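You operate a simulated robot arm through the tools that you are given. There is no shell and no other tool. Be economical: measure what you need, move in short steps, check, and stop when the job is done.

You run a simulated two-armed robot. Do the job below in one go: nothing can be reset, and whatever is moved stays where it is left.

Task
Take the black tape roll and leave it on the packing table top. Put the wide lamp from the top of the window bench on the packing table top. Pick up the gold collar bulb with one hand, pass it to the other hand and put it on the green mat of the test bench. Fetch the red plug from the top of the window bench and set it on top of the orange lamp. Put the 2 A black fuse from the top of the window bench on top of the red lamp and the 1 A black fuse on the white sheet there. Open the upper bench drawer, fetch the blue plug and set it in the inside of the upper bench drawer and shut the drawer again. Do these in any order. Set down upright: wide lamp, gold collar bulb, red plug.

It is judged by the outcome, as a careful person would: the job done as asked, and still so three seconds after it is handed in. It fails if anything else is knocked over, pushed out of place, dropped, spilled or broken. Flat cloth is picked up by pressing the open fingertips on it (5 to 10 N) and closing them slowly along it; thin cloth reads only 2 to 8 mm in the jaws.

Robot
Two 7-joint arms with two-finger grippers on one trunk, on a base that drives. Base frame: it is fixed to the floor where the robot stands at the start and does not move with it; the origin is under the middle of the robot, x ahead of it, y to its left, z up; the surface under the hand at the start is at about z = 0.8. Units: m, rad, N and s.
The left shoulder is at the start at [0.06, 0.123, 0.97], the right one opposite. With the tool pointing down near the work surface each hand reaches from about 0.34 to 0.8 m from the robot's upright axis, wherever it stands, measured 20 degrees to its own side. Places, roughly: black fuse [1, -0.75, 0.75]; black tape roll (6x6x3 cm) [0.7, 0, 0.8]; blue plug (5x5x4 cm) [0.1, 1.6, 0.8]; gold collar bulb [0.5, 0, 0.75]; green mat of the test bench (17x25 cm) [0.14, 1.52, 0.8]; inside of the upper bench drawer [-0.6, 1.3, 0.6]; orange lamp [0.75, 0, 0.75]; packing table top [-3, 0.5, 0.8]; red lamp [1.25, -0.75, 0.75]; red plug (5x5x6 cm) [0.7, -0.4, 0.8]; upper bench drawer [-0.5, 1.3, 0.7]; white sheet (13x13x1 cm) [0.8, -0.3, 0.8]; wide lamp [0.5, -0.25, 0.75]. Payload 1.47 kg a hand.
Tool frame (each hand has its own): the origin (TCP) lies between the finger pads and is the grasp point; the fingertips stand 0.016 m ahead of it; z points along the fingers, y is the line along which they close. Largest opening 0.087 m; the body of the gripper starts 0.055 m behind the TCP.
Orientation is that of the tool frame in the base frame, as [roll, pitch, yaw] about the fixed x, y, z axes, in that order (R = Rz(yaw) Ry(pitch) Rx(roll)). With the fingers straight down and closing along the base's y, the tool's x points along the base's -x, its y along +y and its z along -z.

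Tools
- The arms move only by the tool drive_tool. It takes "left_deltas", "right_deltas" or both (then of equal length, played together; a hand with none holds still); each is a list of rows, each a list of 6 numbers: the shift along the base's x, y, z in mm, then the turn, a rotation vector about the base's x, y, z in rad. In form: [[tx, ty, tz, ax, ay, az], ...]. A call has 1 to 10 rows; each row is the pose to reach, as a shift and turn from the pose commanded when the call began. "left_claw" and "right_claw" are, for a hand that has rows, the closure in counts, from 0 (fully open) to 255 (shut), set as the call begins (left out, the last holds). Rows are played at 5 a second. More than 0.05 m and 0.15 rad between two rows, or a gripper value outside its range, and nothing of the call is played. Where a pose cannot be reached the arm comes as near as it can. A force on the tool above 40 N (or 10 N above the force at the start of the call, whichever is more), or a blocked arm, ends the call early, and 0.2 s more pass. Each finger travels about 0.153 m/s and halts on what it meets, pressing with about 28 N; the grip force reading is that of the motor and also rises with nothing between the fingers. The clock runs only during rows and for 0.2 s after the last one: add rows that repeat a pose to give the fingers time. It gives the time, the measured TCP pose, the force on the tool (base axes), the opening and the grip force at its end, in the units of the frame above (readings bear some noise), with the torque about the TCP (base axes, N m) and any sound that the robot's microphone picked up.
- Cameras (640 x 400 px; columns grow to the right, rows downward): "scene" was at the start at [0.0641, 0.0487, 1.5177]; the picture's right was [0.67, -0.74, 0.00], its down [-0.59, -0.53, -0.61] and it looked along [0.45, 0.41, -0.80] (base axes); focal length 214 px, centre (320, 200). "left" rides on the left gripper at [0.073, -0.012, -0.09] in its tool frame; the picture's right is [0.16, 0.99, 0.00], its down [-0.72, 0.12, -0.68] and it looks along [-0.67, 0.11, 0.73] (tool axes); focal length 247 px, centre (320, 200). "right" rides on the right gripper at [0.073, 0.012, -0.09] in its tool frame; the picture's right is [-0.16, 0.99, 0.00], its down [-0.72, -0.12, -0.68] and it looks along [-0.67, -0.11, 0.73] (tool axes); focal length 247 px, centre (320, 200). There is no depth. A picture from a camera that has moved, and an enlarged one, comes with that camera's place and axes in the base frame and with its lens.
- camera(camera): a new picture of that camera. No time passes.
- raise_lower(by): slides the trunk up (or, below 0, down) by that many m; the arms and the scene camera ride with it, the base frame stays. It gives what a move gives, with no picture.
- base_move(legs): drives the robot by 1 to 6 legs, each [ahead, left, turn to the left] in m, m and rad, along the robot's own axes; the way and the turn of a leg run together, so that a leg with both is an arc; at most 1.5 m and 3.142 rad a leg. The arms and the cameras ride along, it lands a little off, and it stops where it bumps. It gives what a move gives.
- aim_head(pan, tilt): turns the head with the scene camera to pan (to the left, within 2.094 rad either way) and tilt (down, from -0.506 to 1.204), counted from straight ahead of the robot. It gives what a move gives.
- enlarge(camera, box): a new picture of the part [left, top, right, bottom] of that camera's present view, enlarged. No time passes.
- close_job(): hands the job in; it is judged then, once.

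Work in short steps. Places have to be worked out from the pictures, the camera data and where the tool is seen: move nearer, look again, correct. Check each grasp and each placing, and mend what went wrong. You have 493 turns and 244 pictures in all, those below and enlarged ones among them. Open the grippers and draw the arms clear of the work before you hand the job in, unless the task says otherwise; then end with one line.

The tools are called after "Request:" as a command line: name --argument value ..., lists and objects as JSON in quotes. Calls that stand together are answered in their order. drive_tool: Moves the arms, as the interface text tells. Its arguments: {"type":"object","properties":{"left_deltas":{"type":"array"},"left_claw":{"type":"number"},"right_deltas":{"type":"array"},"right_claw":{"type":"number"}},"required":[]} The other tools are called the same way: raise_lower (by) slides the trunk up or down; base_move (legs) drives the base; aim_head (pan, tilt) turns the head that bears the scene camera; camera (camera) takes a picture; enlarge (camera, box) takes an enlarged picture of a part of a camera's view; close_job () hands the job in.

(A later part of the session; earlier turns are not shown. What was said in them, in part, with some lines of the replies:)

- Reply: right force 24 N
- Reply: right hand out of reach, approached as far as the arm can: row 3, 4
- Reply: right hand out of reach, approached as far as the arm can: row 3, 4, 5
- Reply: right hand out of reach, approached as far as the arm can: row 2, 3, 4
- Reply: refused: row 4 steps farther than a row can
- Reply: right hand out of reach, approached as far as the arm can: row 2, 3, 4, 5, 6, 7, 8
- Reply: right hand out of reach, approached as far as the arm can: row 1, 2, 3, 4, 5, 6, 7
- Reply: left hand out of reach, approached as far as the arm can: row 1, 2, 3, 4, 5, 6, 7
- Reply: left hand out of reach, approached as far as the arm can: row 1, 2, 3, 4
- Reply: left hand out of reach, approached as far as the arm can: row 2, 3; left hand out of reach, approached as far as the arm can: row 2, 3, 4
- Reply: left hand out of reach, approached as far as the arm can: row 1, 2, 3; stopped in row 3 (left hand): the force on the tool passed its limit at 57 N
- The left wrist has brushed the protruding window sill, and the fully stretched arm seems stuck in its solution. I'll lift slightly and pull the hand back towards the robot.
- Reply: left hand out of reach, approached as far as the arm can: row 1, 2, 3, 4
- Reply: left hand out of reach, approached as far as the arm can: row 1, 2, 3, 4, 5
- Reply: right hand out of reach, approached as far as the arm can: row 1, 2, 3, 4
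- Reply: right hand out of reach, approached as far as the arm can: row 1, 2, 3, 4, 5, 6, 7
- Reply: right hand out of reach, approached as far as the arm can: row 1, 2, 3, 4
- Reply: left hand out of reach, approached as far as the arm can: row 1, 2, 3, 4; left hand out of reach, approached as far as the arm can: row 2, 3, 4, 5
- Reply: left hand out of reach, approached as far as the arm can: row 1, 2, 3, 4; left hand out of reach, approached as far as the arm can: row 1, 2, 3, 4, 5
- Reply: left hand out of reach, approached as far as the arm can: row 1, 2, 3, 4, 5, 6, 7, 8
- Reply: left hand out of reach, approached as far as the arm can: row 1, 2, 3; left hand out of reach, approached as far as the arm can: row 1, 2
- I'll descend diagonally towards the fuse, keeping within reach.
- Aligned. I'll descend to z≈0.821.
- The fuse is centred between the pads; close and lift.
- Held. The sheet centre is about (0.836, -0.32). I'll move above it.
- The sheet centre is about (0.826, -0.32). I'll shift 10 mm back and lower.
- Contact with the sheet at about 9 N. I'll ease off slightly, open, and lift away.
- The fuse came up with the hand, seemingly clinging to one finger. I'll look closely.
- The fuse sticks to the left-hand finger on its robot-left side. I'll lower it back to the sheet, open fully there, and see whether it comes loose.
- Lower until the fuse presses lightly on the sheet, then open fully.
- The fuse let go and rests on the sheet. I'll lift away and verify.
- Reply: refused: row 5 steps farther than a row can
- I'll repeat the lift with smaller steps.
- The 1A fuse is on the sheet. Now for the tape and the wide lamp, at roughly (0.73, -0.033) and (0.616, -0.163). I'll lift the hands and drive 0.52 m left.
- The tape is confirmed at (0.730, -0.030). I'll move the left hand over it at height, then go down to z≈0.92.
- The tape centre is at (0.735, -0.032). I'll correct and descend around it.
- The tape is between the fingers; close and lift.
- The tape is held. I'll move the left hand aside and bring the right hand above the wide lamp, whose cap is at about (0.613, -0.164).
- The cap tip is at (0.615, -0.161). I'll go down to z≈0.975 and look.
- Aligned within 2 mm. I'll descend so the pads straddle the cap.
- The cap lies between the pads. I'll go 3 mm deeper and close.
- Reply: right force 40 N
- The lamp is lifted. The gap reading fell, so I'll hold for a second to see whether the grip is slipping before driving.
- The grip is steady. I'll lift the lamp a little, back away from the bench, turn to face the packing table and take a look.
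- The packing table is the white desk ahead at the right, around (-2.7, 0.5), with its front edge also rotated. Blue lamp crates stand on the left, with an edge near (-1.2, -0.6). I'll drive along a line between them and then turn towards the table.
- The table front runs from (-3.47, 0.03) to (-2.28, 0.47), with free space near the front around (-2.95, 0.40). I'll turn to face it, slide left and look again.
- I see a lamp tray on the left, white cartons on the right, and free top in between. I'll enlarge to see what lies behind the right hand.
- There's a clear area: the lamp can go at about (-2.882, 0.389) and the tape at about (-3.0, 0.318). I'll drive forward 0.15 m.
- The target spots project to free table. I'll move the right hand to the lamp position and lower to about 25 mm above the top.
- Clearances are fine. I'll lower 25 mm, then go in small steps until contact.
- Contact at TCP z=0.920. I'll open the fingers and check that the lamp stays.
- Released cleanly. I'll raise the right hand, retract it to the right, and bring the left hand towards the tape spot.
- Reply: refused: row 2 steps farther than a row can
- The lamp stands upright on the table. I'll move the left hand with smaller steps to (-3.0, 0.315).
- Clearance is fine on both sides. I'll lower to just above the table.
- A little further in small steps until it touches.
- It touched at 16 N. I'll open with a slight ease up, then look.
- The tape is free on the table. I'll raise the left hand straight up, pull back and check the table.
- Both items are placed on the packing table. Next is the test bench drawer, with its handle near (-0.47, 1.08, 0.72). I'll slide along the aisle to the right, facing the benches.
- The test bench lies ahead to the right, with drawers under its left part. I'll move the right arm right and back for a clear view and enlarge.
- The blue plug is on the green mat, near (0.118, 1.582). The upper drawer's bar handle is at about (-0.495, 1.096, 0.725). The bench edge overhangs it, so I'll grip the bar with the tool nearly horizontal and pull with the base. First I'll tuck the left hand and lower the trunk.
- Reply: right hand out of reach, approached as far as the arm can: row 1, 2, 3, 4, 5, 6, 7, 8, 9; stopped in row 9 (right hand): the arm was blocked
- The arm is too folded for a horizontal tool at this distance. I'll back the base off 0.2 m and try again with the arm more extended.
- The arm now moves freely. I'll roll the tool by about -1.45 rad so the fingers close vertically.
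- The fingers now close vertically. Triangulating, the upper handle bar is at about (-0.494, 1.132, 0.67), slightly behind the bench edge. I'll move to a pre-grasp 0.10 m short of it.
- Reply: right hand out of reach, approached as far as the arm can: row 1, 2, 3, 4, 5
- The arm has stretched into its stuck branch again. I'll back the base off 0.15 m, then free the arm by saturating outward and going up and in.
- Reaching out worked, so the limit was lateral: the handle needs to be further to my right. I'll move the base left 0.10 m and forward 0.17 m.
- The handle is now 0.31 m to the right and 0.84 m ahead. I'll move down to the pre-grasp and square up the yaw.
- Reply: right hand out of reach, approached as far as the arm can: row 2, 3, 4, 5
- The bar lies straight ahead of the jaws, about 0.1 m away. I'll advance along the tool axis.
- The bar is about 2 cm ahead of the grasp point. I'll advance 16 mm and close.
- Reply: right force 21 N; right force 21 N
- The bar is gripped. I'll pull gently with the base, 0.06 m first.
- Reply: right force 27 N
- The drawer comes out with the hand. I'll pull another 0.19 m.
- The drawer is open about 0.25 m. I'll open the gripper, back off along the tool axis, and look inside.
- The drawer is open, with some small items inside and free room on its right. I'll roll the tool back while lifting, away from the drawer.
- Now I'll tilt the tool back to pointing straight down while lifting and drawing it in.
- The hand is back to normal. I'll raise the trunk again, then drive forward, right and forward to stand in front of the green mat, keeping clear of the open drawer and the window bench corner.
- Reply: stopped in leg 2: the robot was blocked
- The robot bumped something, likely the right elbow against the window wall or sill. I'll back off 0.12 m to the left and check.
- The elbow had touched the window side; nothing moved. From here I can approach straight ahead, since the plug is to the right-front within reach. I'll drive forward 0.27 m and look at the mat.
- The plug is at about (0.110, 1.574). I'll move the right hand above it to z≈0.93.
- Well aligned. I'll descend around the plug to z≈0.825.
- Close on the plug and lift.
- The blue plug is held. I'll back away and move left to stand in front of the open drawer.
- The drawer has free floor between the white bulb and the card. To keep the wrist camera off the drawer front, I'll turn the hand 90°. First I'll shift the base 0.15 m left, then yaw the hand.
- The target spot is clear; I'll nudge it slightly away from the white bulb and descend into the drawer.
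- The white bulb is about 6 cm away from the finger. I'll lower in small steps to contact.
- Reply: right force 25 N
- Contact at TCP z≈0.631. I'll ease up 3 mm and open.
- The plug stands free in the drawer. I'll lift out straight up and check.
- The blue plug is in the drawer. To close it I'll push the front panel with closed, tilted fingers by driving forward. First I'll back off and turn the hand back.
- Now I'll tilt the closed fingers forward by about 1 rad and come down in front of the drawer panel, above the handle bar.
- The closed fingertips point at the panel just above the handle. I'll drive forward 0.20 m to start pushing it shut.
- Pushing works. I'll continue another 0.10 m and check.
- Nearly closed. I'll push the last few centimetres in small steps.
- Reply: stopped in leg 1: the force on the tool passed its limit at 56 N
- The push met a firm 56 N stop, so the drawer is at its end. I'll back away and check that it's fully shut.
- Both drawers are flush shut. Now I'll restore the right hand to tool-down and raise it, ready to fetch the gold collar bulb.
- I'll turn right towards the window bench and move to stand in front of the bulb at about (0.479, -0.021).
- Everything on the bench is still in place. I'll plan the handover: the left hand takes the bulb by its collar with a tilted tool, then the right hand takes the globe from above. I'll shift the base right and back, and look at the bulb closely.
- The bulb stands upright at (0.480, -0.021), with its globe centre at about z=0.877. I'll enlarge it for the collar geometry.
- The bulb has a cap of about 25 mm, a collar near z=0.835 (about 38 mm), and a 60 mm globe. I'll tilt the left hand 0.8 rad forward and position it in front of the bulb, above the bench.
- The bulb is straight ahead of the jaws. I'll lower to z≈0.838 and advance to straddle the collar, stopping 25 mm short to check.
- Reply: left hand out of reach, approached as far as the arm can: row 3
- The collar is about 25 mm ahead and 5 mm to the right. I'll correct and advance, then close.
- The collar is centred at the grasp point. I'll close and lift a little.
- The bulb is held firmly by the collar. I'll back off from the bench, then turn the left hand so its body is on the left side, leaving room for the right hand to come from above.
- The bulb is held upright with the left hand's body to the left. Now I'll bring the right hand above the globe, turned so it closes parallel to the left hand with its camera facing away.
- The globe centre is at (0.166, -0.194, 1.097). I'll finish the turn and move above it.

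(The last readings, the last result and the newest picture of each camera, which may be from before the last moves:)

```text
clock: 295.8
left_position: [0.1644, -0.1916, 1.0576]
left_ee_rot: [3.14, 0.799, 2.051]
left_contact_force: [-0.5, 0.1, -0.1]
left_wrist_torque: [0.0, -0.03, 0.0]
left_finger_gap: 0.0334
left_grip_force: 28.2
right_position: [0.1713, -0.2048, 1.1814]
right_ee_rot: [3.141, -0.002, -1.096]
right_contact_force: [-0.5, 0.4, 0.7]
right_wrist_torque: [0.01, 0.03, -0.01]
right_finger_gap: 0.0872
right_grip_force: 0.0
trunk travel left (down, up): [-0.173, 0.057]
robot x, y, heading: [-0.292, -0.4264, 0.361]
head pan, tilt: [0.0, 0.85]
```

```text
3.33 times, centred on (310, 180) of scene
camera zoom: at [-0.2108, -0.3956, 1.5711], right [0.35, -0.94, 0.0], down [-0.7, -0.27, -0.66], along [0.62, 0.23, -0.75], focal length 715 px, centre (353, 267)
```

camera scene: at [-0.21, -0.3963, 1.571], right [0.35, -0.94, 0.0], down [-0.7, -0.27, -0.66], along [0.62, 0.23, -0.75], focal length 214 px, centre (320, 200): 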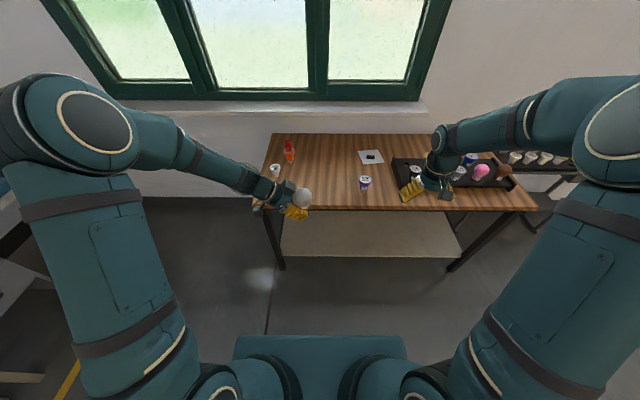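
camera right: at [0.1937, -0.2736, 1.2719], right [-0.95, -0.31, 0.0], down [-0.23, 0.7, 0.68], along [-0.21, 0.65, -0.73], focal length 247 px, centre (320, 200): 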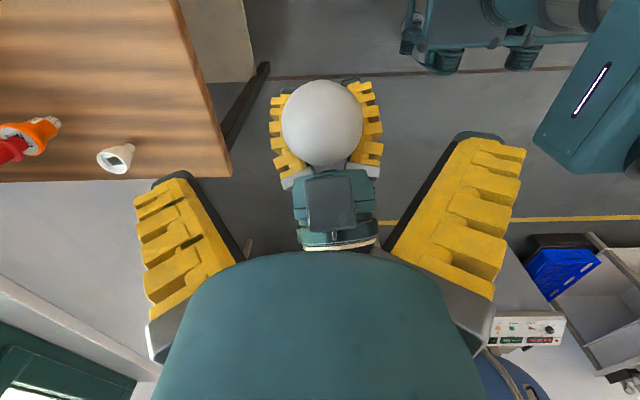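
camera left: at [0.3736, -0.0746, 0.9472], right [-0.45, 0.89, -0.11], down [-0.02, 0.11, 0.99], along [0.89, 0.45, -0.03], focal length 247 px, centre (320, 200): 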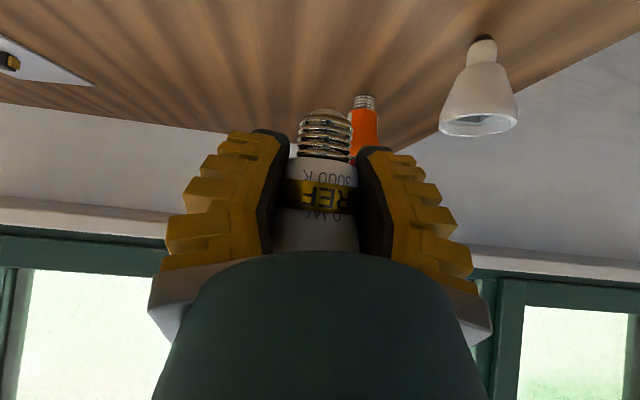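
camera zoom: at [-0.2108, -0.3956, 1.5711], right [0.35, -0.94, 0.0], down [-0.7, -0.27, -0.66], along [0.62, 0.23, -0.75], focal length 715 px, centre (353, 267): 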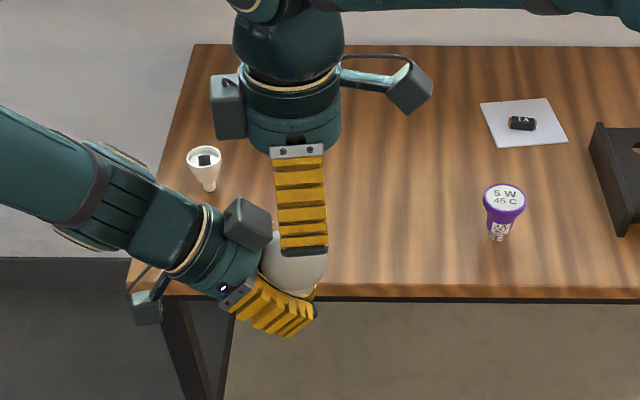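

The right jaws are above the globe. Since accessory boxes sit on both grippers, I'll lean the right hand 0.25 rad away from the left hand and descend partway.

Request:
drive_tool --right_deltas '[[0, 0, 0, 0.111, 0.058, 0], [0, 0, 0, 0.222, 0.115, 0], [0, 0, -25, 0.222, 0.115, 0], [0, 0, -45, 0.222, 0.115, 0], [0, 0, -45, 0.222, 0.115, 0]]'

Request:
camera --camera "right"

Request:
enlarge --camera "scene" --box '[250, 140, 370, 230]'

```text
clock: 297.0
left_position: [0.1651, -0.1905, 1.0587]
left_ee_rot: [-3.141, 0.798, 2.051]
left_contact_force: [0.1, 0.5, -0.4]
left_wrist_torque: [-0.01, -0.03, -0.02]
left_finger_gap: 0.0334
left_grip_force: 27.9
right_position: [0.1711, -0.2036, 1.1372]
right_ee_rot: [-3.139, 0.25, -1.095]
right_contact_force: [0.5, -0.4, 0.0]
right_wrist_torque: [0.02, -0.03, 0.01]
right_finger_gap: 0.087
right_grip_force: 0.1
trunk travel left (down, up): [-0.173, 0.057]
robot x, y, heading: [-0.2912, -0.4274, 0.366]
head pan, tilt: [0.0, 0.85]
```

```text
84 pictures are left
camera right: at [0.2029, -0.292, 1.2047], right [-0.95, -0.31, 0.04], down [-0.14, 0.53, 0.84], along [-0.28, 0.79, -0.55], focal length 247 px, centre (320, 200)
```

right: 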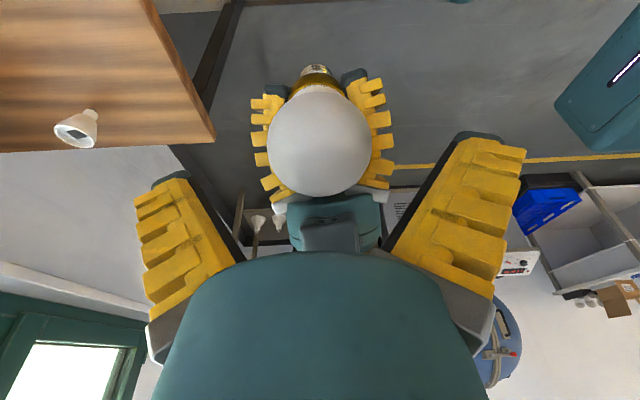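

```text
4.44 times, centred on (310, 185) of scene
camera zoom: at [-0.2103, -0.3958, 1.571], right [0.35, -0.94, 0.0], down [-0.7, -0.27, -0.66], along [0.62, 0.23, -0.75], focal length 953 px, centre (364, 267)
```

zoom: 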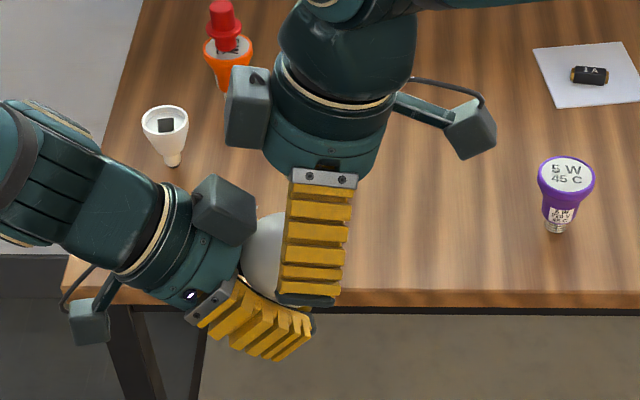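

The globe is centred between the jaws and the boxes still have clearance. I'll descend the remaining 32 mm in small steps.

Request:
drive_tool --right_deltas '[[0, 0, -10, 0, 0, 0], [0, 0, -20, 0, 0, 0], [0, 0, -30, 0, 0, 0], [0, 0, -32, 0, 0, 0]]'

Request:
camera --camera "right"

Request:
enlarge --camera "scene" --box '[250, 140, 370, 230]'

```text
clock: 298.0
left_position: [0.1671, -0.1909, 1.0581]
left_ee_rot: [-3.141, 0.798, 2.051]
left_contact_force: [0.1, -0.2, -0.4]
left_wrist_torque: [0.03, 0.05, -0.01]
left_finger_gap: 0.0333
left_grip_force: 28.0
right_position: [0.1721, -0.2039, 1.1045]
right_ee_rot: [3.141, 0.249, -1.096]
right_contact_force: [0.7, -0.4, 0.2]
right_wrist_torque: [-0.02, -0.01, -0.02]
right_finger_gap: 0.0871
right_grip_force: 0.0
trunk travel left (down, up): [-0.173, 0.057]
robot x, y, heading: [-0.2919, -0.4244, 0.359]
head pan, tilt: [0.0, 0.85]
```

```text
82 pictures are left
camera right: at [0.2037, -0.292, 1.1734], right [-0.95, -0.31, 0.04], down [-0.14, 0.53, 0.84], along [-0.28, 0.79, -0.55], focal length 247 px, centre (320, 200)
```

right: 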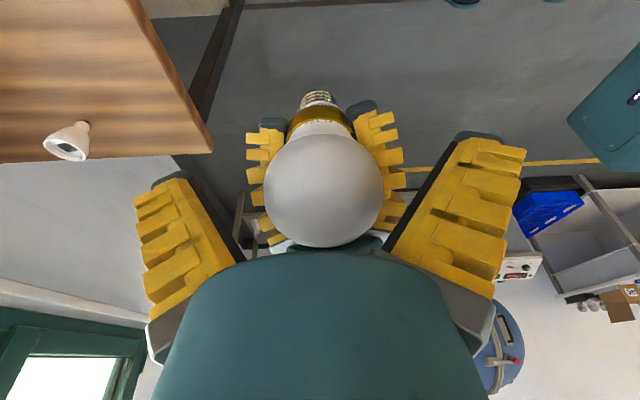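

```text
4.44 times, centred on (310, 185) of scene
camera zoom: at [-0.2103, -0.3959, 1.571], right [0.35, -0.94, 0.0], down [-0.7, -0.27, -0.66], along [0.62, 0.23, -0.75], focal length 953 px, centre (364, 267)
```

zoom: 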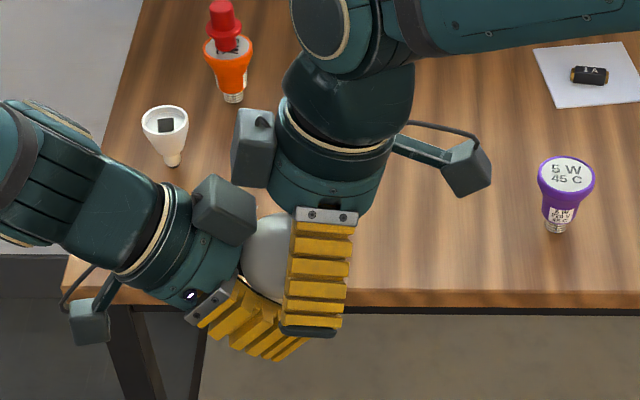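

The globe sits at the grasp point with no contact forces. I'll close the right hand.

Request:
drive_tool --right_deltas '[[0, 0, 0, 0, 0, 0], [0, 0, 0, 0, 0, 0], [0, 0, 0, 0, 0, 0], [0, 0, 0, 0, 0, 0]]' --right_claw 255

Request:
camera --camera "right"

```text
clock: 299.0
left_position: [0.1652, -0.1908, 1.0576]
left_ee_rot: [-3.141, 0.795, 2.051]
left_contact_force: [1.0, -0.3, -1.7]
left_wrist_torque: [0.11, -0.05, -0.06]
left_finger_gap: 0.0331
left_grip_force: 28.0
right_position: [0.1733, -0.2046, 1.1063]
right_ee_rot: [3.141, 0.247, -1.095]
right_contact_force: [-0.1, -1.2, 1.4]
right_wrist_torque: [-0.12, 0.1, 0.06]
right_finger_gap: 0.0526
right_grip_force: 28.0
trunk travel left (down, up): [-0.173, 0.057]
robot x, y, heading: [-0.2905, -0.423, 0.365]
head pan, tilt: [0.0, 0.85]
```

```text
80 pictures are left
camera right: at [0.2037, -0.2919, 1.1736], right [-0.95, -0.32, 0.04], down [-0.14, 0.53, 0.84], along [-0.28, 0.79, -0.55], focal length 247 px, centre (320, 200)
```

right: 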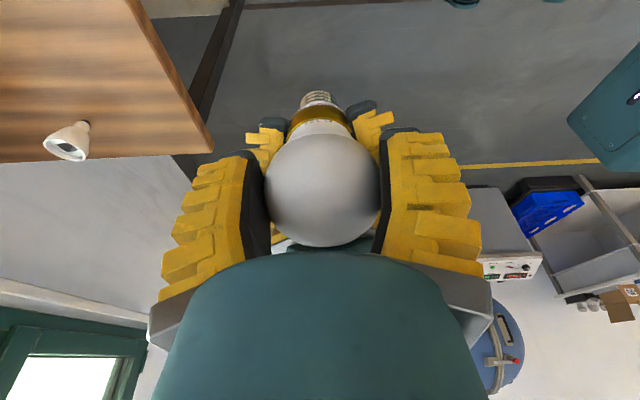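

Both hands hold the bulb. I'll open the left hand partway (to clear the collar) and retreat horizontally to the left.

Request:
drive_tool --left_deltas '[[0, 0, 0, 0, 0, 0], [0, 0, 0, 0, 0, 0], [0, 0, 0, 0, 0, 0]]' --left_claw 108

Request:
camera --camera "right"

```text
clock: 299.8
left_position: [0.1645, -0.1903, 1.0572]
left_ee_rot: [-3.141, 0.796, 2.051]
left_contact_force: [0.8, -0.4, 0.1]
left_wrist_torque: [0.04, -0.03, 0.0]
left_finger_gap: 0.0554
left_grip_force: 4.3
right_position: [0.1737, -0.2046, 1.1035]
right_ee_rot: [-3.141, 0.247, -1.095]
right_contact_force: [0.2, 0.1, 0.1]
right_wrist_torque: [0.0, 0.02, 0.01]
right_finger_gap: 0.052
right_grip_force: 27.8
trunk travel left (down, up): [-0.173, 0.057]
robot x, y, heading: [-0.2897, -0.4241, 0.364]
head pan, tilt: [0.0, 0.85]
```

```text
79 pictures are left
camera right: at [0.2037, -0.2919, 1.1736], right [-0.95, -0.32, 0.04], down [-0.14, 0.53, 0.84], along [-0.28, 0.79, -0.55], focal length 247 px, centre (320, 200)
```

right: 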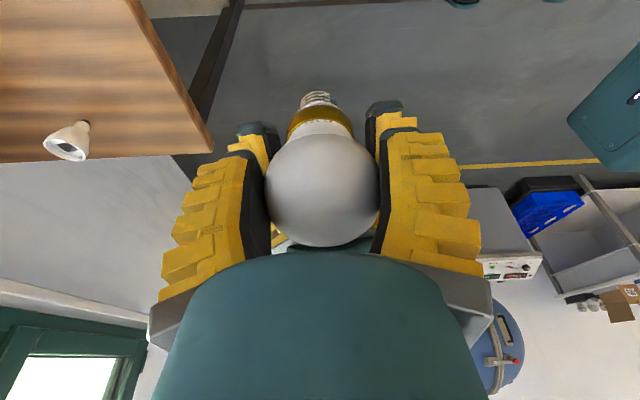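

The left fingers are open and clear of the neck, and the right holds steadily. I'll retreat the left hand horizontally to its left.

Request:
drive_tool --left_deltas '[[-5, 9, 0, 0, 0, 0], [-11, 22, 0, 0, 0, 0], [-23, 44, 0, 0, 0, 0], [-37, 71, 0, 0, 0, 0], [-55, 106, 0, 0, 0, 0], [-74, 142, 0, 0, 0, 0]]'

Request:
camera --camera "right"

Request:
camera --camera "scene"

```text
clock: 301.2
left_position: [0.0904, -0.0488, 1.0551]
left_ee_rot: [3.141, 0.799, 2.05]
left_contact_force: [0.2, 0.3, -0.9]
left_wrist_torque: [0.01, 0.0, -0.03]
left_finger_gap: 0.0552
left_grip_force: 3.2
right_position: [0.1729, -0.204, 1.1045]
right_ee_rot: [3.14, 0.248, -1.097]
right_contact_force: [0.2, 0.6, 0.2]
right_wrist_torque: [0.02, -0.03, 0.01]
right_finger_gap: 0.0522
right_grip_force: 27.7
trunk travel left (down, up): [-0.173, 0.057]
robot x, y, heading: [-0.2917, -0.4254, 0.362]
head pan, tilt: [0.0, 0.85]
```

```text
78 pictures are left
camera right: at [0.2034, -0.2912, 1.1736], right [-0.95, -0.32, 0.04], down [-0.14, 0.53, 0.84], along [-0.28, 0.79, -0.55], focal length 247 px, centre (320, 200)
```

right: 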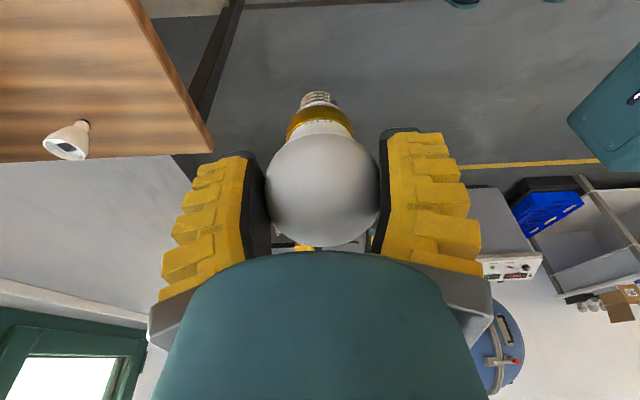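

```text
77 pictures are left
camera scene: at [-0.2105, -0.395, 1.571], right [0.35, -0.94, 0.0], down [-0.7, -0.27, -0.66], along [0.62, 0.23, -0.75], focal length 214 px, centre (320, 200)
```

scene: 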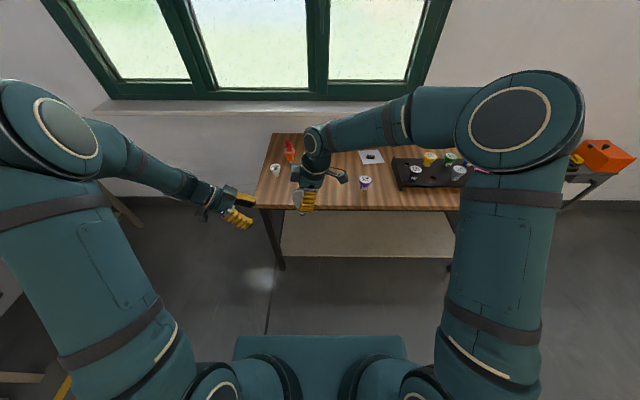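

The handover worked: the right hand alone holds the bulb upright. Now I'll bring the left hand back to its neutral orientation and turn the right hand back so its lean faces forward.

Request:
drive_tool --left_deltas '[[-5, 10, 20, 0.118, 0.062, 0], [-10, 20, 40, 0.237, 0.123, 0], [-15, 30, 60, 0.355, 0.185, 0], [-20, 40, 80, 0.473, 0.246, 0], [-20, 40, 90, 0.592, 0.308, 0], [-20, 40, 100, 0.71, 0.369, 0]]'

Request:
drive_tool --left_deltas '[[0, 0, 0, 0, 0, 0.145], [0, 0, 0, 0, 0, 0.29], [0, 0, 0, 0, 0, 0.435], [0, 0, 0, 0, 0, 0.58], [0, 0, 0, 0, 0, 0.725], [0, 0, 0, 0, 0, 0.87], [0, 0, 0, 0, 0, 1.015], [0, 0, 0, 0, 0, 1.16], [0, 0, 0, 0, 0, 1.305], [0, 0, 0, 0, 0, 1.448]]' --right_deltas '[[7, -18, 0, 0, 0, -0.145], [14, -37, 0, 0, 0, -0.29], [21, -56, 0, 0, 0, -0.435], [28, -75, 0, 0, 0, -0.58], [35, -93, 0, 0, 0, -0.725], [42, -112, 0, 0, 0, -0.87], [49, -131, 0, 0, 0, -1.015], [56, -150, 0, 0, 0, -1.16], [63, -168, 0, 0, 0, -1.305], [70, -187, 0, 0, 0, -1.45]]'

Request:
drive_tool --right_deltas '[[0, 0, 15, 0, 0, -0.105], [0, 0, 30, 0, 0, -0.209], [0, 0, 30, 0, 0, -0.209]]'

Request:
camera --camera "right"

```text
clock: 302.6
left_position: [0.0733, -0.0077, 1.1575]
left_ee_rot: [3.141, -0.005, 2.049]
left_contact_force: [0.0, -0.1, 0.1]
left_wrist_torque: [-0.01, 0.03, -0.03]
left_finger_gap: 0.0554
left_grip_force: 4.0
right_position: [0.1735, -0.2052, 1.1044]
right_ee_rot: [3.141, 0.251, -1.095]
right_contact_force: [0.3, -0.7, -0.2]
right_wrist_torque: [0.02, 0.01, -0.05]
right_finger_gap: 0.0522
right_grip_force: 27.9
trunk travel left (down, up): [-0.173, 0.057]
robot x, y, heading: [-0.2919, -0.4265, 0.361]
head pan, tilt: [0.0, 0.85]
```

```text
clock: 304.8
left_position: [0.0736, -0.0092, 1.1569]
left_ee_rot: [3.14, 0.0, -2.784]
left_contact_force: [0.4, -0.5, 0.9]
left_wrist_torque: [-0.02, 0.0, 0.0]
left_finger_gap: 0.0553
left_grip_force: 4.1
right_position: [0.2427, -0.3922, 1.1052]
right_ee_rot: [3.139, 0.25, -2.549]
right_contact_force: [-0.5, -0.2, 0.0]
right_wrist_torque: [-0.01, -0.04, 0.01]
right_finger_gap: 0.0518
right_grip_force: 27.6
trunk travel left (down, up): [-0.173, 0.057]
robot x, y, heading: [-0.2902, -0.4273, 0.361]
head pan, tilt: [0.0, 0.85]
```

```text
clock: 305.6
left_position: [0.0713, -0.0092, 1.1567]
left_ee_rot: [3.141, -0.002, -2.786]
left_contact_force: [-0.3, -0.1, -1.0]
left_wrist_torque: [0.0, 0.02, -0.02]
left_finger_gap: 0.0555
left_grip_force: 3.7
right_position: [0.2419, -0.3908, 1.1348]
right_ee_rot: [-3.141, 0.248, -2.755]
right_contact_force: [-0.7, -0.4, -0.4]
right_wrist_torque: [0.02, 0.02, -0.01]
right_finger_gap: 0.0518
right_grip_force: 28.1
trunk travel left (down, up): [-0.173, 0.057]
robot x, y, heading: [-0.2912, -0.4261, 0.363]
head pan, tilt: [0.0, 0.85]
```

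```text
76 pictures are left
camera right: at [0.1509, -0.4152, 1.2039], right [-0.23, 0.97, 0.04], down [0.54, 0.09, 0.84], along [0.81, 0.21, -0.55], focal length 247 px, centre (320, 200)
```

right: 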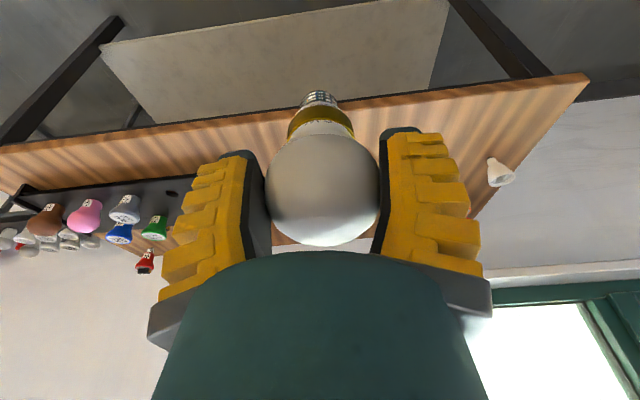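

The bulb is secure. I'll turn to face the test bench and drive to the same mat position as before: forward, right, then forward.

Request:
base_move --legs '[[0, 0, 1.56], [0.75, 0, 0], [0, -0.73, 0]]'

Request:
aim_head --pan -0.3 --tilt 0.8

Request:
camera --camera "scene"

```text
clock: 319.9
left_position: [-0.3539, 0.89, 1.1566]
left_ee_rot: [3.14, -0.002, -1.165]
left_contact_force: [0.0, 0.6, -0.1]
left_wrist_torque: [0.0, 0.04, -0.02]
left_finger_gap: 0.0554
left_grip_force: 4.4
right_position: [0.021, 1.0777, 1.1351]
right_ee_rot: [3.141, 0.249, -1.136]
right_contact_force: [-0.3, 0.9, -1.3]
right_wrist_torque: [-0.02, 0.03, 0.01]
right_finger_gap: 0.0504
right_grip_force: 27.6
trunk travel left (down, up): [-0.173, 0.057]
robot x, y, heading: [0.0808, 0.5479, 1.982]
head pan, tilt: [0.0, 0.85]
```

```text
clock: 320.6
left_position: [-0.3539, 0.8891, 1.1576]
left_ee_rot: [3.14, -0.002, -1.167]
left_contact_force: [-0.2, -0.7, 1.1]
left_wrist_torque: [0.03, 0.01, 0.01]
left_finger_gap: 0.0555
left_grip_force: 3.8
right_position: [0.0207, 1.0788, 1.1351]
right_ee_rot: [3.141, 0.248, -1.135]
right_contact_force: [0.5, -0.7, -0.5]
right_wrist_torque: [0.0, -0.05, -0.01]
right_finger_gap: 0.0504
right_grip_force: 27.9
trunk travel left (down, up): [-0.173, 0.057]
robot x, y, heading: [0.0791, 0.5471, 1.982]
head pan, tilt: [-0.3, 0.799]
```

```text
75 pictures are left
camera scene: at [0.0663, 0.6351, 1.575], right [0.99, 0.11, 0.0], down [0.08, -0.71, -0.7], along [-0.08, 0.69, -0.72], focal length 214 px, centre (320, 200)
```

scene: 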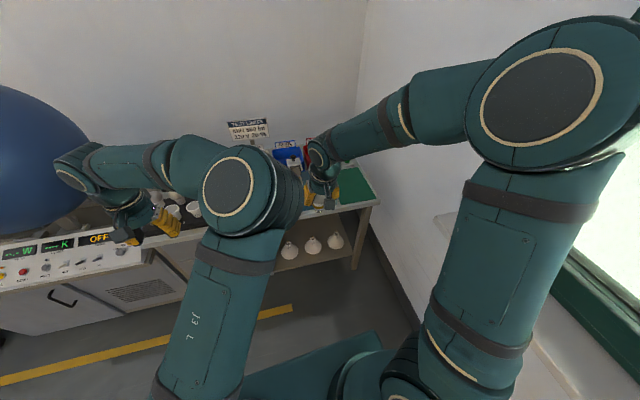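

Heading is slightly off. I'll correct it and go forward 0.25 m, with a small step to the right.

Request:
base_move --legs '[[0, 0, -0.06], [0.25, -0.04, 0]]'

Request:
drive_tool --right_deltas '[[35, 20, 0, 0, 0, 0], [70, 40, 0, 0, 0, 0], [105, 60, 0, 0, 0, 0], [135, 90, 0, 0, 0, 0]]'

Request:
camera --camera "right"

Request:
camera --camera "scene"

```text
clock: 322.9
left_position: [-0.3789, 1.157, 1.1575]
left_ee_rot: [-3.141, -0.002, -1.226]
left_contact_force: [0.2, 0.0, -0.7]
left_wrist_torque: [-0.03, 0.03, 0.02]
left_finger_gap: 0.0554
left_grip_force: 3.8
right_position: [0.0054, 1.3235, 1.1353]
right_ee_rot: [-3.14, 0.247, -1.195]
right_contact_force: [0.4, 0.5, -0.7]
right_wrist_torque: [0.01, 0.0, 0.04]
right_finger_gap: 0.0499
right_grip_force: 28.4
trunk travel left (down, up): [-0.173, 0.057]
robot x, y, heading: [0.0325, 0.7901, 1.922]
head pan, tilt: [-0.3, 0.799]
```

```text
clock: 323.9
left_position: [-0.3778, 1.1577, 1.1563]
left_ee_rot: [3.139, -0.003, -1.226]
left_contact_force: [0.4, -0.5, 0.3]
left_wrist_torque: [-0.04, -0.01, 0.0]
left_finger_gap: 0.0554
left_grip_force: 3.6
right_position: [0.1422, 1.4156, 1.1337]
right_ee_rot: [3.14, 0.247, -1.194]
right_contact_force: [0.8, -0.1, 0.1]
right_wrist_torque: [-0.03, 0.0, -0.03]
right_finger_gap: 0.0499
right_grip_force: 27.9
trunk travel left (down, up): [-0.173, 0.057]
robot x, y, heading: [0.0344, 0.7902, 1.92]
head pan, tilt: [-0.3, 0.799]
```

```text
74 pictures are left
camera right: at [0.1646, 1.3255, 1.2025], right [-0.97, -0.22, 0.04], down [-0.09, 0.54, 0.84], along [-0.21, 0.81, -0.55], focal length 247 px, centre (320, 200)
```

right: 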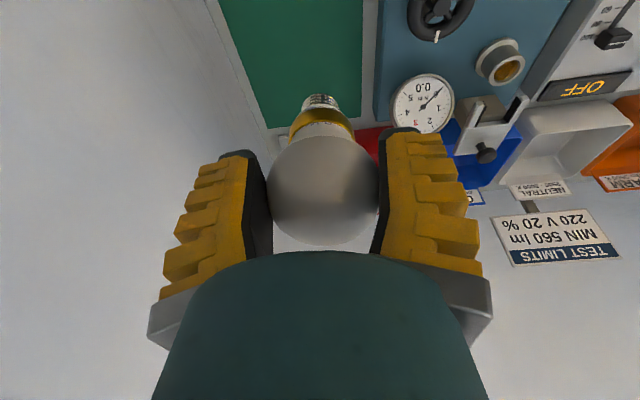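

```text
73 pictures are left
camera scene: at [0.0266, 0.8794, 1.5749], right [1.0, 0.05, 0.0], down [0.04, -0.72, -0.7], along [-0.04, 0.7, -0.72], focal length 214 px, centre (320, 200)
```

scene: 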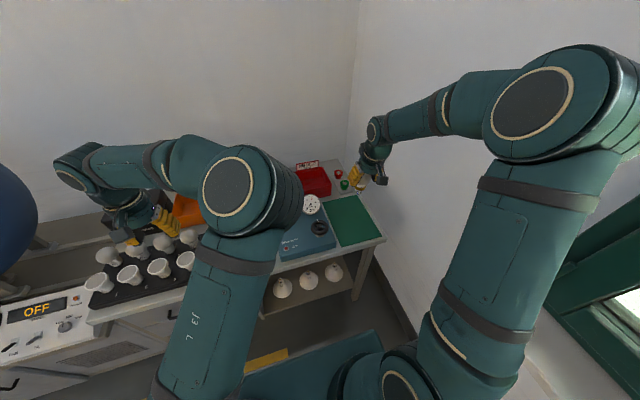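

The mat centre is confirmed at about (0.139, 1.52). I'll move above it and lower to leave the cap about 3 cm above the mat.

Request:
drive_tool --right_deltas '[[-6, 46, 0, 0, 0, 0], [-12, 93, 0, 0, 0, 0], [-12, 93, -45, 0, 0, 0], [-12, 93, -90, 0, 0, 0], [-12, 93, -135, 0, 0, 0], [-12, 93, -180, 0, 0, 0], [-12, 93, -212, 0, 0, 0], [-12, 93, -212, 0, 0, 0]]'

Request:
camera --camera "right"

Request:
enlarge --camera "scene" --box '[290, 150, 410, 260]'

```text
clock: 325.7
left_position: [-0.3802, 1.1573, 1.1577]
left_ee_rot: [-3.139, -0.002, -1.224]
left_contact_force: [-0.1, -0.6, -0.3]
left_wrist_torque: [0.02, -0.02, -0.03]
left_finger_gap: 0.0554
left_grip_force: 3.8
right_position: [0.1291, 1.506, 0.9224]
right_ee_rot: [-3.141, 0.248, -1.196]
right_contact_force: [0.5, 0.1, 0.0]
right_wrist_torque: [-0.01, -0.01, -0.01]
right_finger_gap: 0.0496
right_grip_force: 27.7
trunk travel left (down, up): [-0.173, 0.057]
robot x, y, heading: [0.0327, 0.7901, 1.923]
head pan, tilt: [-0.3, 0.799]
```

```text
72 pictures are left
camera right: at [0.1512, 1.4167, 0.9919], right [-0.97, -0.22, 0.04], down [-0.09, 0.54, 0.84], along [-0.21, 0.81, -0.54], focal length 247 px, centre (320, 200)
```

right: 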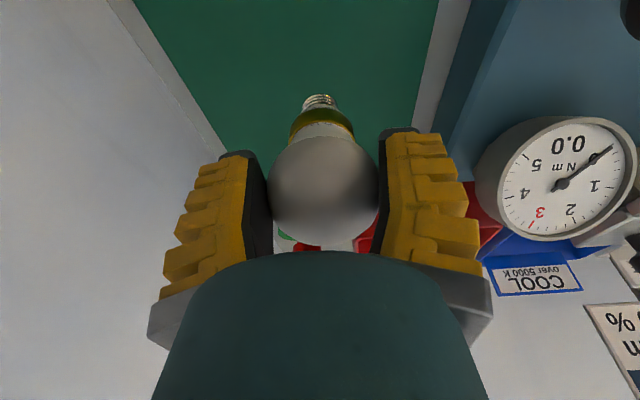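

```text
3.64 times, centred on (350, 205) of scene
camera zoom: at [0.0262, 0.8777, 1.5751], right [1.0, 0.05, 0.0], down [0.04, -0.72, -0.7], along [-0.04, 0.7, -0.72], focal length 780 px, centre (211, 182)
```

zoom: 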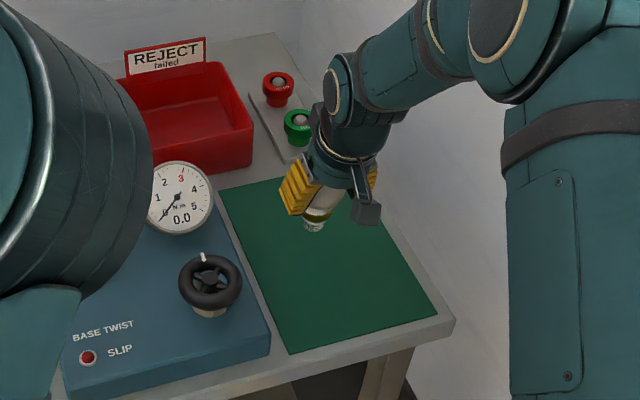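

The bulb is over the mat. I'll lower to just above it, then in small steps.

Request:
drive_tool --right_deltas '[[0, -5, -12, 0, 0, 0], [0, -5, -24, 0, 0, 0], [0, -5, -24, 0, 0, 0]]'

Request:
drive_tool --right_deltas '[[0, 0, -3, 0, 0, 0], [0, 0, -6, 0, 0, 0]]'

```text
clock: 326.5
left_position: [-0.3781, 1.1561, 1.1573]
left_ee_rot: [-3.141, -0.002, -1.226]
left_contact_force: [1.0, 0.6, -0.1]
left_wrist_torque: [-0.01, -0.01, -0.01]
left_finger_gap: 0.0552
left_grip_force: 4.1
right_position: [0.1282, 1.5019, 0.8994]
right_ee_rot: [3.141, 0.249, -1.197]
right_contact_force: [0.4, 0.0, -1.0]
right_wrist_torque: [0.0, -0.01, -0.02]
right_finger_gap: 0.0498
right_grip_force: 28.0
trunk travel left (down, up): [-0.173, 0.057]
robot x, y, heading: [0.0331, 0.7911, 1.923]
head pan, tilt: [-0.3, 0.799]
```

```text
clock: 327.1
left_position: [-0.3785, 1.1563, 1.157]
left_ee_rot: [3.141, -0.001, -1.225]
left_contact_force: [0.4, -0.1, -0.5]
left_wrist_torque: [-0.01, 0.03, 0.0]
left_finger_gap: 0.055
left_grip_force: 3.6
right_position: [0.1295, 1.5016, 0.8926]
right_ee_rot: [-3.141, 0.248, -1.196]
right_contact_force: [-0.6, 0.2, 0.1]
right_wrist_torque: [-0.01, -0.01, -0.01]
right_finger_gap: 0.0495
right_grip_force: 27.7
trunk travel left (down, up): [-0.173, 0.057]
robot x, y, heading: [0.0342, 0.7862, 1.921]
head pan, tilt: [-0.3, 0.799]
```

Request:
drive_tool --right_deltas '[[0, 0, -2, 0, 0, 0], [0, 0, -4, 0, 0, 0]]'

Request:
enlarge --camera "scene" --box '[320, 180, 380, 230]'

```text
clock: 327.7
left_position: [-0.3781, 1.1559, 1.1567]
left_ee_rot: [-3.141, -0.002, -1.225]
left_contact_force: [0.1, -0.6, 0.2]
left_wrist_torque: [-0.01, 0.01, 0.03]
left_finger_gap: 0.0552
left_grip_force: 3.8
right_position: [0.1274, 1.4997, 0.8905]
right_ee_rot: [3.14, 0.25, -1.196]
right_contact_force: [-0.6, -1.8, 7.6]
right_wrist_torque: [-0.04, 0.01, 0.02]
right_finger_gap: 0.0504
right_grip_force: 28.2
trunk travel left (down, up): [-0.173, 0.057]
robot x, y, heading: [0.0361, 0.787, 1.922]
head pan, tilt: [-0.3, 0.799]
```

```text
8.00 times, centred on (350, 205) of scene
camera zoom: at [0.0262, 0.8769, 1.5752], right [1.0, 0.05, 0.0], down [0.04, -0.72, -0.7], along [-0.04, 0.7, -0.72], focal length 1716 px, centre (80, 160)
```

zoom: 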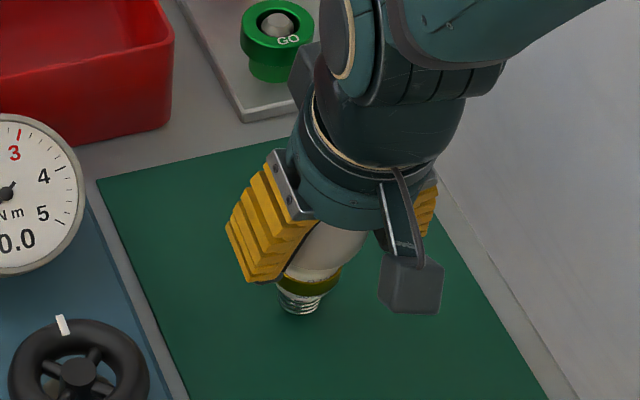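

The cap touches the mat with 7.6 N. Before releasing I'll look closer to confirm the bulb is vertical.

Request:
enlarge --camera "scene" --box '[338, 198, 362, 222]'

Request:
camera --camera "right"

Request:
camera --camera "left"

```text
16.00 times, centred on (350, 210) of scene
camera zoom: at [0.0262, 0.8769, 1.5752], right [1.0, 0.05, 0.0], down [0.04, -0.72, -0.7], along [-0.04, 0.7, -0.72], focal length 3432 px, centre (-160, 40)
```

zoom: 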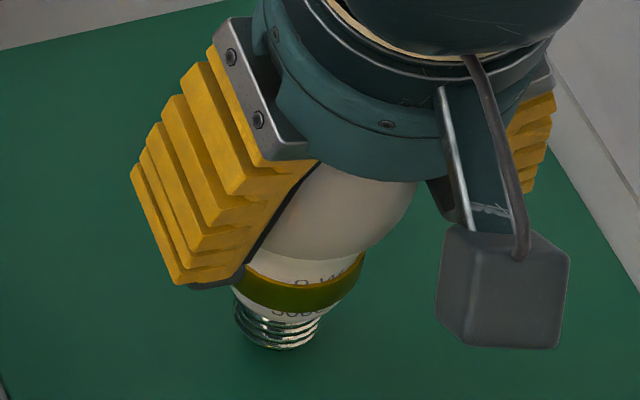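

```text
68 pictures are left
camera right: at [0.1511, 1.411, 0.9586], right [-0.97, -0.22, 0.04], down [-0.09, 0.54, 0.84], along [-0.21, 0.81, -0.54], focal length 247 px, centre (320, 200)
```

right: 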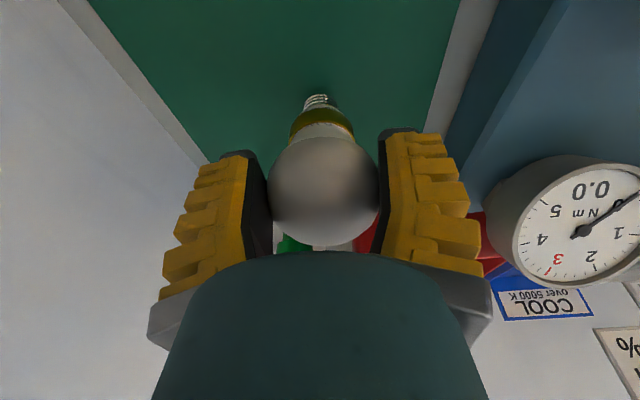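

```text
67 pictures are left
camera left: at [-0.3439, 1.0914, 1.246], right [-0.88, -0.48, 0.0], down [-0.35, 0.64, 0.68], along [-0.33, 0.59, -0.73], focal length 247 px, centre (320, 200)
```

left: 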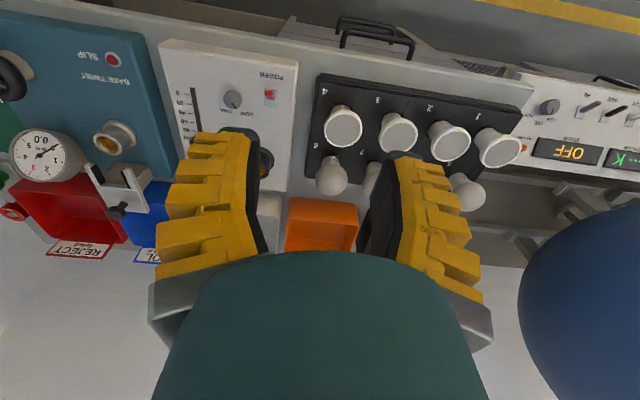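

The projection matches an upright bulb. I'll ease up 1 mm and open the right hand.

Request:
drive_tool --right_deltas '[[0, 0, 1, 0, 0, 0], [0, 0, 1, 0, 0, 0]]'

Request:
drive_tool --right_deltas '[[0, 0, 0, 0, 0, 0], [0, 0, 0, 0, 0, 0], [0, 0, 0, 0, 0, 0]]' --right_claw 10

Request:
camera --camera "right"

```text
clock: 328.3
left_position: [-0.3795, 1.1563, 1.1562]
left_ee_rot: [3.141, -0.002, -1.224]
left_contact_force: [0.4, 0.9, -0.2]
left_wrist_torque: [-0.02, -0.02, 0.01]
left_finger_gap: 0.0555
left_grip_force: 3.9
right_position: [0.128, 1.5018, 0.8905]
right_ee_rot: [3.141, 0.252, -1.194]
right_contact_force: [-1.2, 2.6, 6.8]
right_wrist_torque: [0.29, 0.06, -0.01]
right_finger_gap: 0.0498
right_grip_force: 28.1
trunk travel left (down, up): [-0.173, 0.057]
robot x, y, heading: [0.0345, 0.7867, 1.922]
head pan, tilt: [-0.3, 0.799]
```

```text
clock: 329.1
left_position: [-0.3782, 1.1564, 1.157]
left_ee_rot: [3.141, -0.001, -1.225]
left_contact_force: [-0.3, -0.1, -0.1]
left_wrist_torque: [0.03, 0.01, -0.01]
left_finger_gap: 0.0555
left_grip_force: 4.1
right_position: [0.1297, 1.5002, 0.8897]
right_ee_rot: [3.141, 0.248, -1.196]
right_contact_force: [-0.5, 0.9, 0.3]
right_wrist_torque: [-0.02, 0.01, -0.04]
right_finger_gap: 0.0845
right_grip_force: 0.2
trunk travel left (down, up): [-0.173, 0.057]
robot x, y, heading: [0.0331, 0.7924, 1.923]
head pan, tilt: [-0.3, 0.799]
```

```text
66 pictures are left
camera right: at [0.1513, 1.4103, 0.9582], right [-0.97, -0.22, 0.04], down [-0.09, 0.54, 0.84], along [-0.21, 0.81, -0.55], focal length 247 px, centre (320, 200)
```

right: 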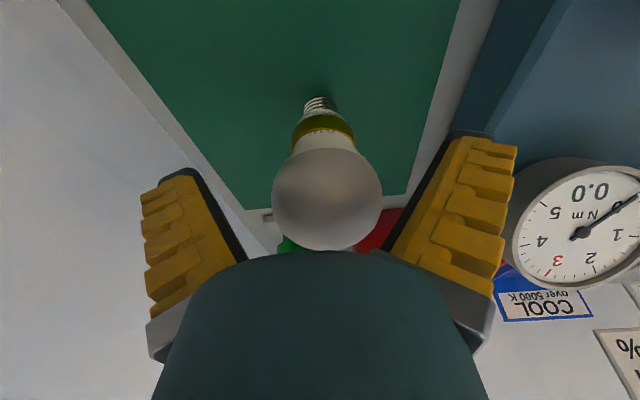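

The bulb stands on its own. I'll retreat along the tool axis upward and check.

Request:
drive_tool --right_deltas '[[2, -5, 20, 0, 0, 0], [5, -12, 50, 0, 0, 0], [9, -23, 95, 0, 0, 0], [13, -34, 140, 0, 0, 0], [18, -45, 185, 0, 0, 0], [21, -55, 230, 0, 0, 0]]'

Request:
camera --camera "right"

Request:
enlarge --camera "scene" --box '[290, 150, 410, 260]'

```text
clock: 330.5
left_position: [-0.3792, 1.1561, 1.1578]
left_ee_rot: [3.141, -0.002, -1.225]
left_contact_force: [0.1, 0.0, -0.3]
left_wrist_torque: [-0.02, 0.02, 0.01]
left_finger_gap: 0.0554
left_grip_force: 3.5
right_position: [0.1493, 1.4438, 1.1223]
right_ee_rot: [3.14, 0.249, -1.196]
right_contact_force: [0.5, -0.3, 1.4]
right_wrist_torque: [0.01, 0.01, -0.01]
right_finger_gap: 0.0843
right_grip_force: 0.4
trunk travel left (down, up): [-0.173, 0.057]
robot x, y, heading: [0.0374, 0.7906, 1.922]
head pan, tilt: [-0.3, 0.799]
```

```text
65 pictures are left
camera right: at [0.172, 1.3539, 1.1912], right [-0.97, -0.22, 0.04], down [-0.09, 0.54, 0.84], along [-0.21, 0.81, -0.54], focal length 247 px, centre (320, 200)
```

right: 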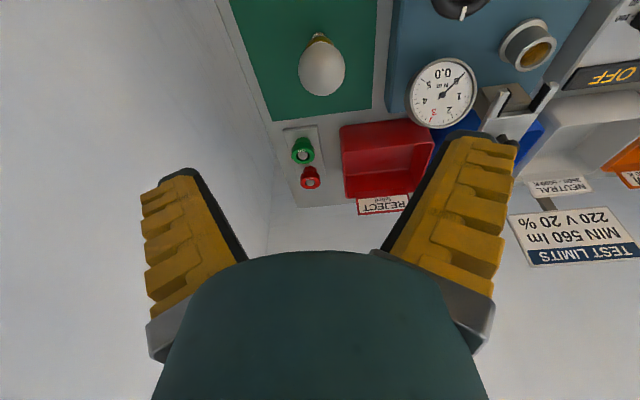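

```text
3.64 times, centred on (350, 205) of scene
camera zoom: at [0.0262, 0.8769, 1.5751], right [1.0, 0.05, 0.0], down [0.04, -0.72, -0.7], along [-0.04, 0.7, -0.72], focal length 780 px, centre (211, 182)
```

zoom: 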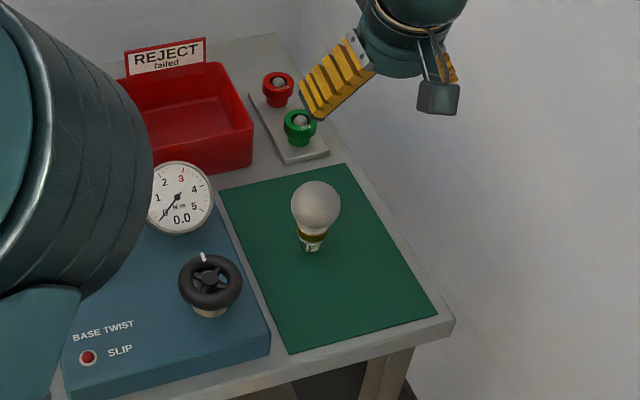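

The bulb stands upright on the mat. I'll back away with both arms clear, open both grippers, and do a last check of the bench and drawer.

Request:
base_move --legs '[[-0.3, 0, 0], [-0.1, 0.2, 0]]'

Request:
drive_tool --left_deltas '[[0, 0, 0, 0, 0, 0], [0, 0, 0, 0, 0, 0]]' --right_deltas '[[0, 0, 0, 0, 0, 0], [0, 0, 0, 0, 0, 0]]' --left_claw 0 --right_claw 0

Request:
aim_head --pan 0.0 --tilt 0.7

Request:
camera --camera "scene"

Request:
aim_head --pan -1.75 --tilt 0.6

Request:
camera --camera "scene"

```text
clock: 334.5
left_position: [-0.4281, 0.7132, 1.1568]
left_ee_rot: [-3.14, -0.002, -1.229]
left_contact_force: [-0.3, 0.2, -0.2]
left_wrist_torque: [0.04, -0.01, 0.04]
left_finger_gap: 0.0555
left_grip_force: 3.3
right_position: [0.1007, 0.9999, 1.121]
right_ee_rot: [-3.14, 0.249, -1.196]
right_contact_force: [0.7, 0.2, -0.6]
right_wrist_torque: [0.0, -0.03, 0.01]
right_finger_gap: 0.0847
right_grip_force: 0.3
trunk travel left (down, up): [-0.173, 0.057]
robot x, y, heading: [-0.0171, 0.3494, 1.919]
head pan, tilt: [-0.3, 0.799]
```

```text
clock: 335.1
left_position: [-0.4284, 0.7151, 1.1557]
left_ee_rot: [3.141, -0.002, -1.23]
left_contact_force: [0.3, -0.6, 0.5]
left_wrist_torque: [0.03, 0.02, -0.03]
left_finger_gap: 0.087
left_grip_force: 0.1
right_position: [0.101, 1.001, 1.1214]
right_ee_rot: [-3.141, 0.248, -1.198]
right_contact_force: [-0.7, 0.0, 0.2]
right_wrist_torque: [-0.03, 0.0, -0.02]
right_finger_gap: 0.0869
right_grip_force: 0.1
trunk travel left (down, up): [-0.173, 0.057]
robot x, y, heading: [-0.0153, 0.345, 1.916]
head pan, tilt: [-0.3, 0.799]
```

```text
clock: 335.9
left_position: [-0.428, 0.713, 1.1563]
left_ee_rot: [3.14, -0.002, -1.228]
left_contact_force: [-0.2, 1.1, -1.3]
left_wrist_torque: [-0.03, -0.01, 0.01]
left_finger_gap: 0.0867
left_grip_force: 0.0
right_position: [0.1017, 0.999, 1.1222]
right_ee_rot: [-3.14, 0.249, -1.198]
right_contact_force: [0.6, -0.1, 0.3]
right_wrist_torque: [0.0, 0.0, -0.03]
right_finger_gap: 0.0868
right_grip_force: 0.1
trunk travel left (down, up): [-0.173, 0.057]
robot x, y, heading: [-0.0148, 0.3473, 1.913]
head pan, tilt: [0.0, 0.7]
```

```text
63 pictures are left
camera scene: at [-0.0486, 0.4331, 1.5833], right [0.94, 0.34, 0.0], down [0.22, -0.61, -0.76], along [-0.26, 0.72, -0.64], focal length 214 px, centre (320, 200)
```

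scene: 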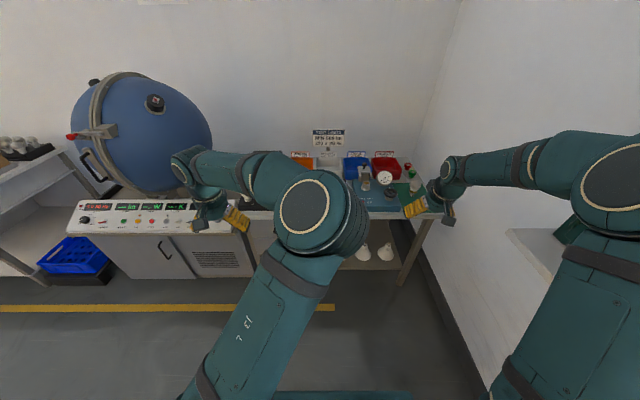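

```text
clock: 337.7
left_position: [-0.4268, 0.7127, 1.1568]
left_ee_rot: [-3.141, -0.002, -1.228]
left_contact_force: [-0.3, 0.0, 0.4]
left_wrist_torque: [0.01, -0.03, 0.01]
left_finger_gap: 0.0871
left_grip_force: 0.0
right_position: [0.1022, 1.0005, 1.122]
right_ee_rot: [3.142, 0.248, -1.198]
right_contact_force: [-0.2, 0.5, 1.1]
right_wrist_torque: [-0.03, -0.01, 0.04]
right_finger_gap: 0.0868
right_grip_force: 0.0
trunk travel left (down, up): [-0.173, 0.057]
robot x, y, heading: [-0.0152, 0.342, 1.918]
head pan, tilt: [-1.751, 0.6]
```

```text
62 pictures are left
camera scene: at [0.0674, 0.368, 1.5919], right [0.17, -0.99, 0.0], down [-0.56, -0.09, -0.83], along [0.81, 0.14, -0.56], focal length 214 px, centre (320, 200)
```

scene: 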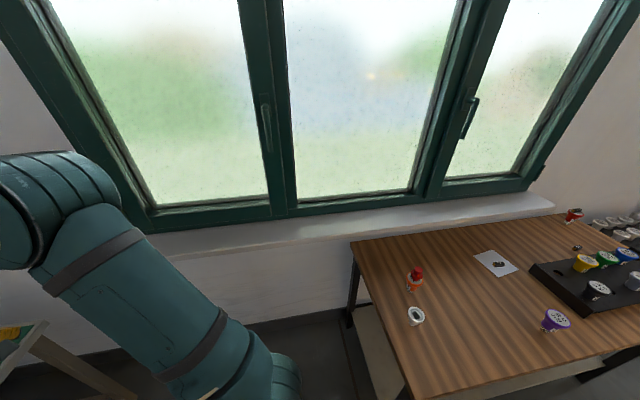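

The window bench looks right. One last enlarged look at the red lamp's fuse and the orange lamp's plug before handing in.

Request:
enlarge --camera "scene" --box '[390, 190, 620, 340]'

Request:
enlarge --camera "scene" --box '[545, 195, 605, 255]'

```text
2.67 times, centred on (505, 265) of scene
camera zoom: at [0.0674, 0.368, 1.5919], right [0.17, -0.99, 0.0], down [-0.56, -0.09, -0.83], along [0.81, 0.14, -0.56], focal length 572 px, centre (-173, 27)
```

zoom: 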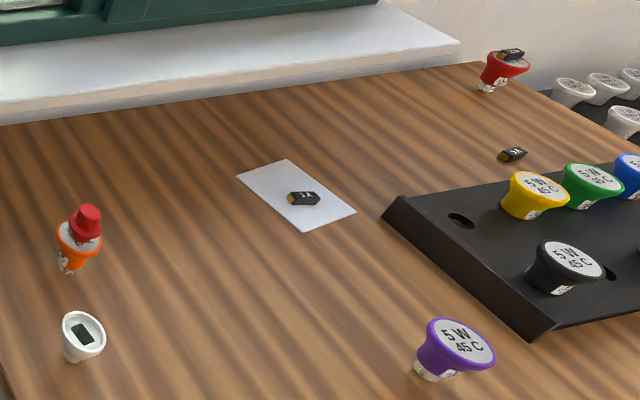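

```text
6.67 times, centred on (575, 225) of scene
camera zoom: at [0.0674, 0.368, 1.5919], right [0.17, -0.99, 0.0], down [-0.56, -0.09, -0.83], along [0.81, 0.14, -0.56], focal length 1430 px, centre (-1380, 33)
```

zoom: 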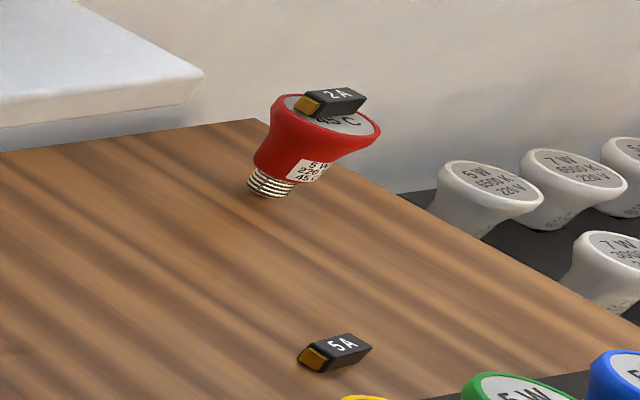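

All items are in place and both arms are clear with open grippers. I'm handing in the job.

Request:
close_job

```text
The job is handed in.
```

I did every task and handed the job in; in my last pictures nothing was knocked over or out of place, but I don't have the verdict.
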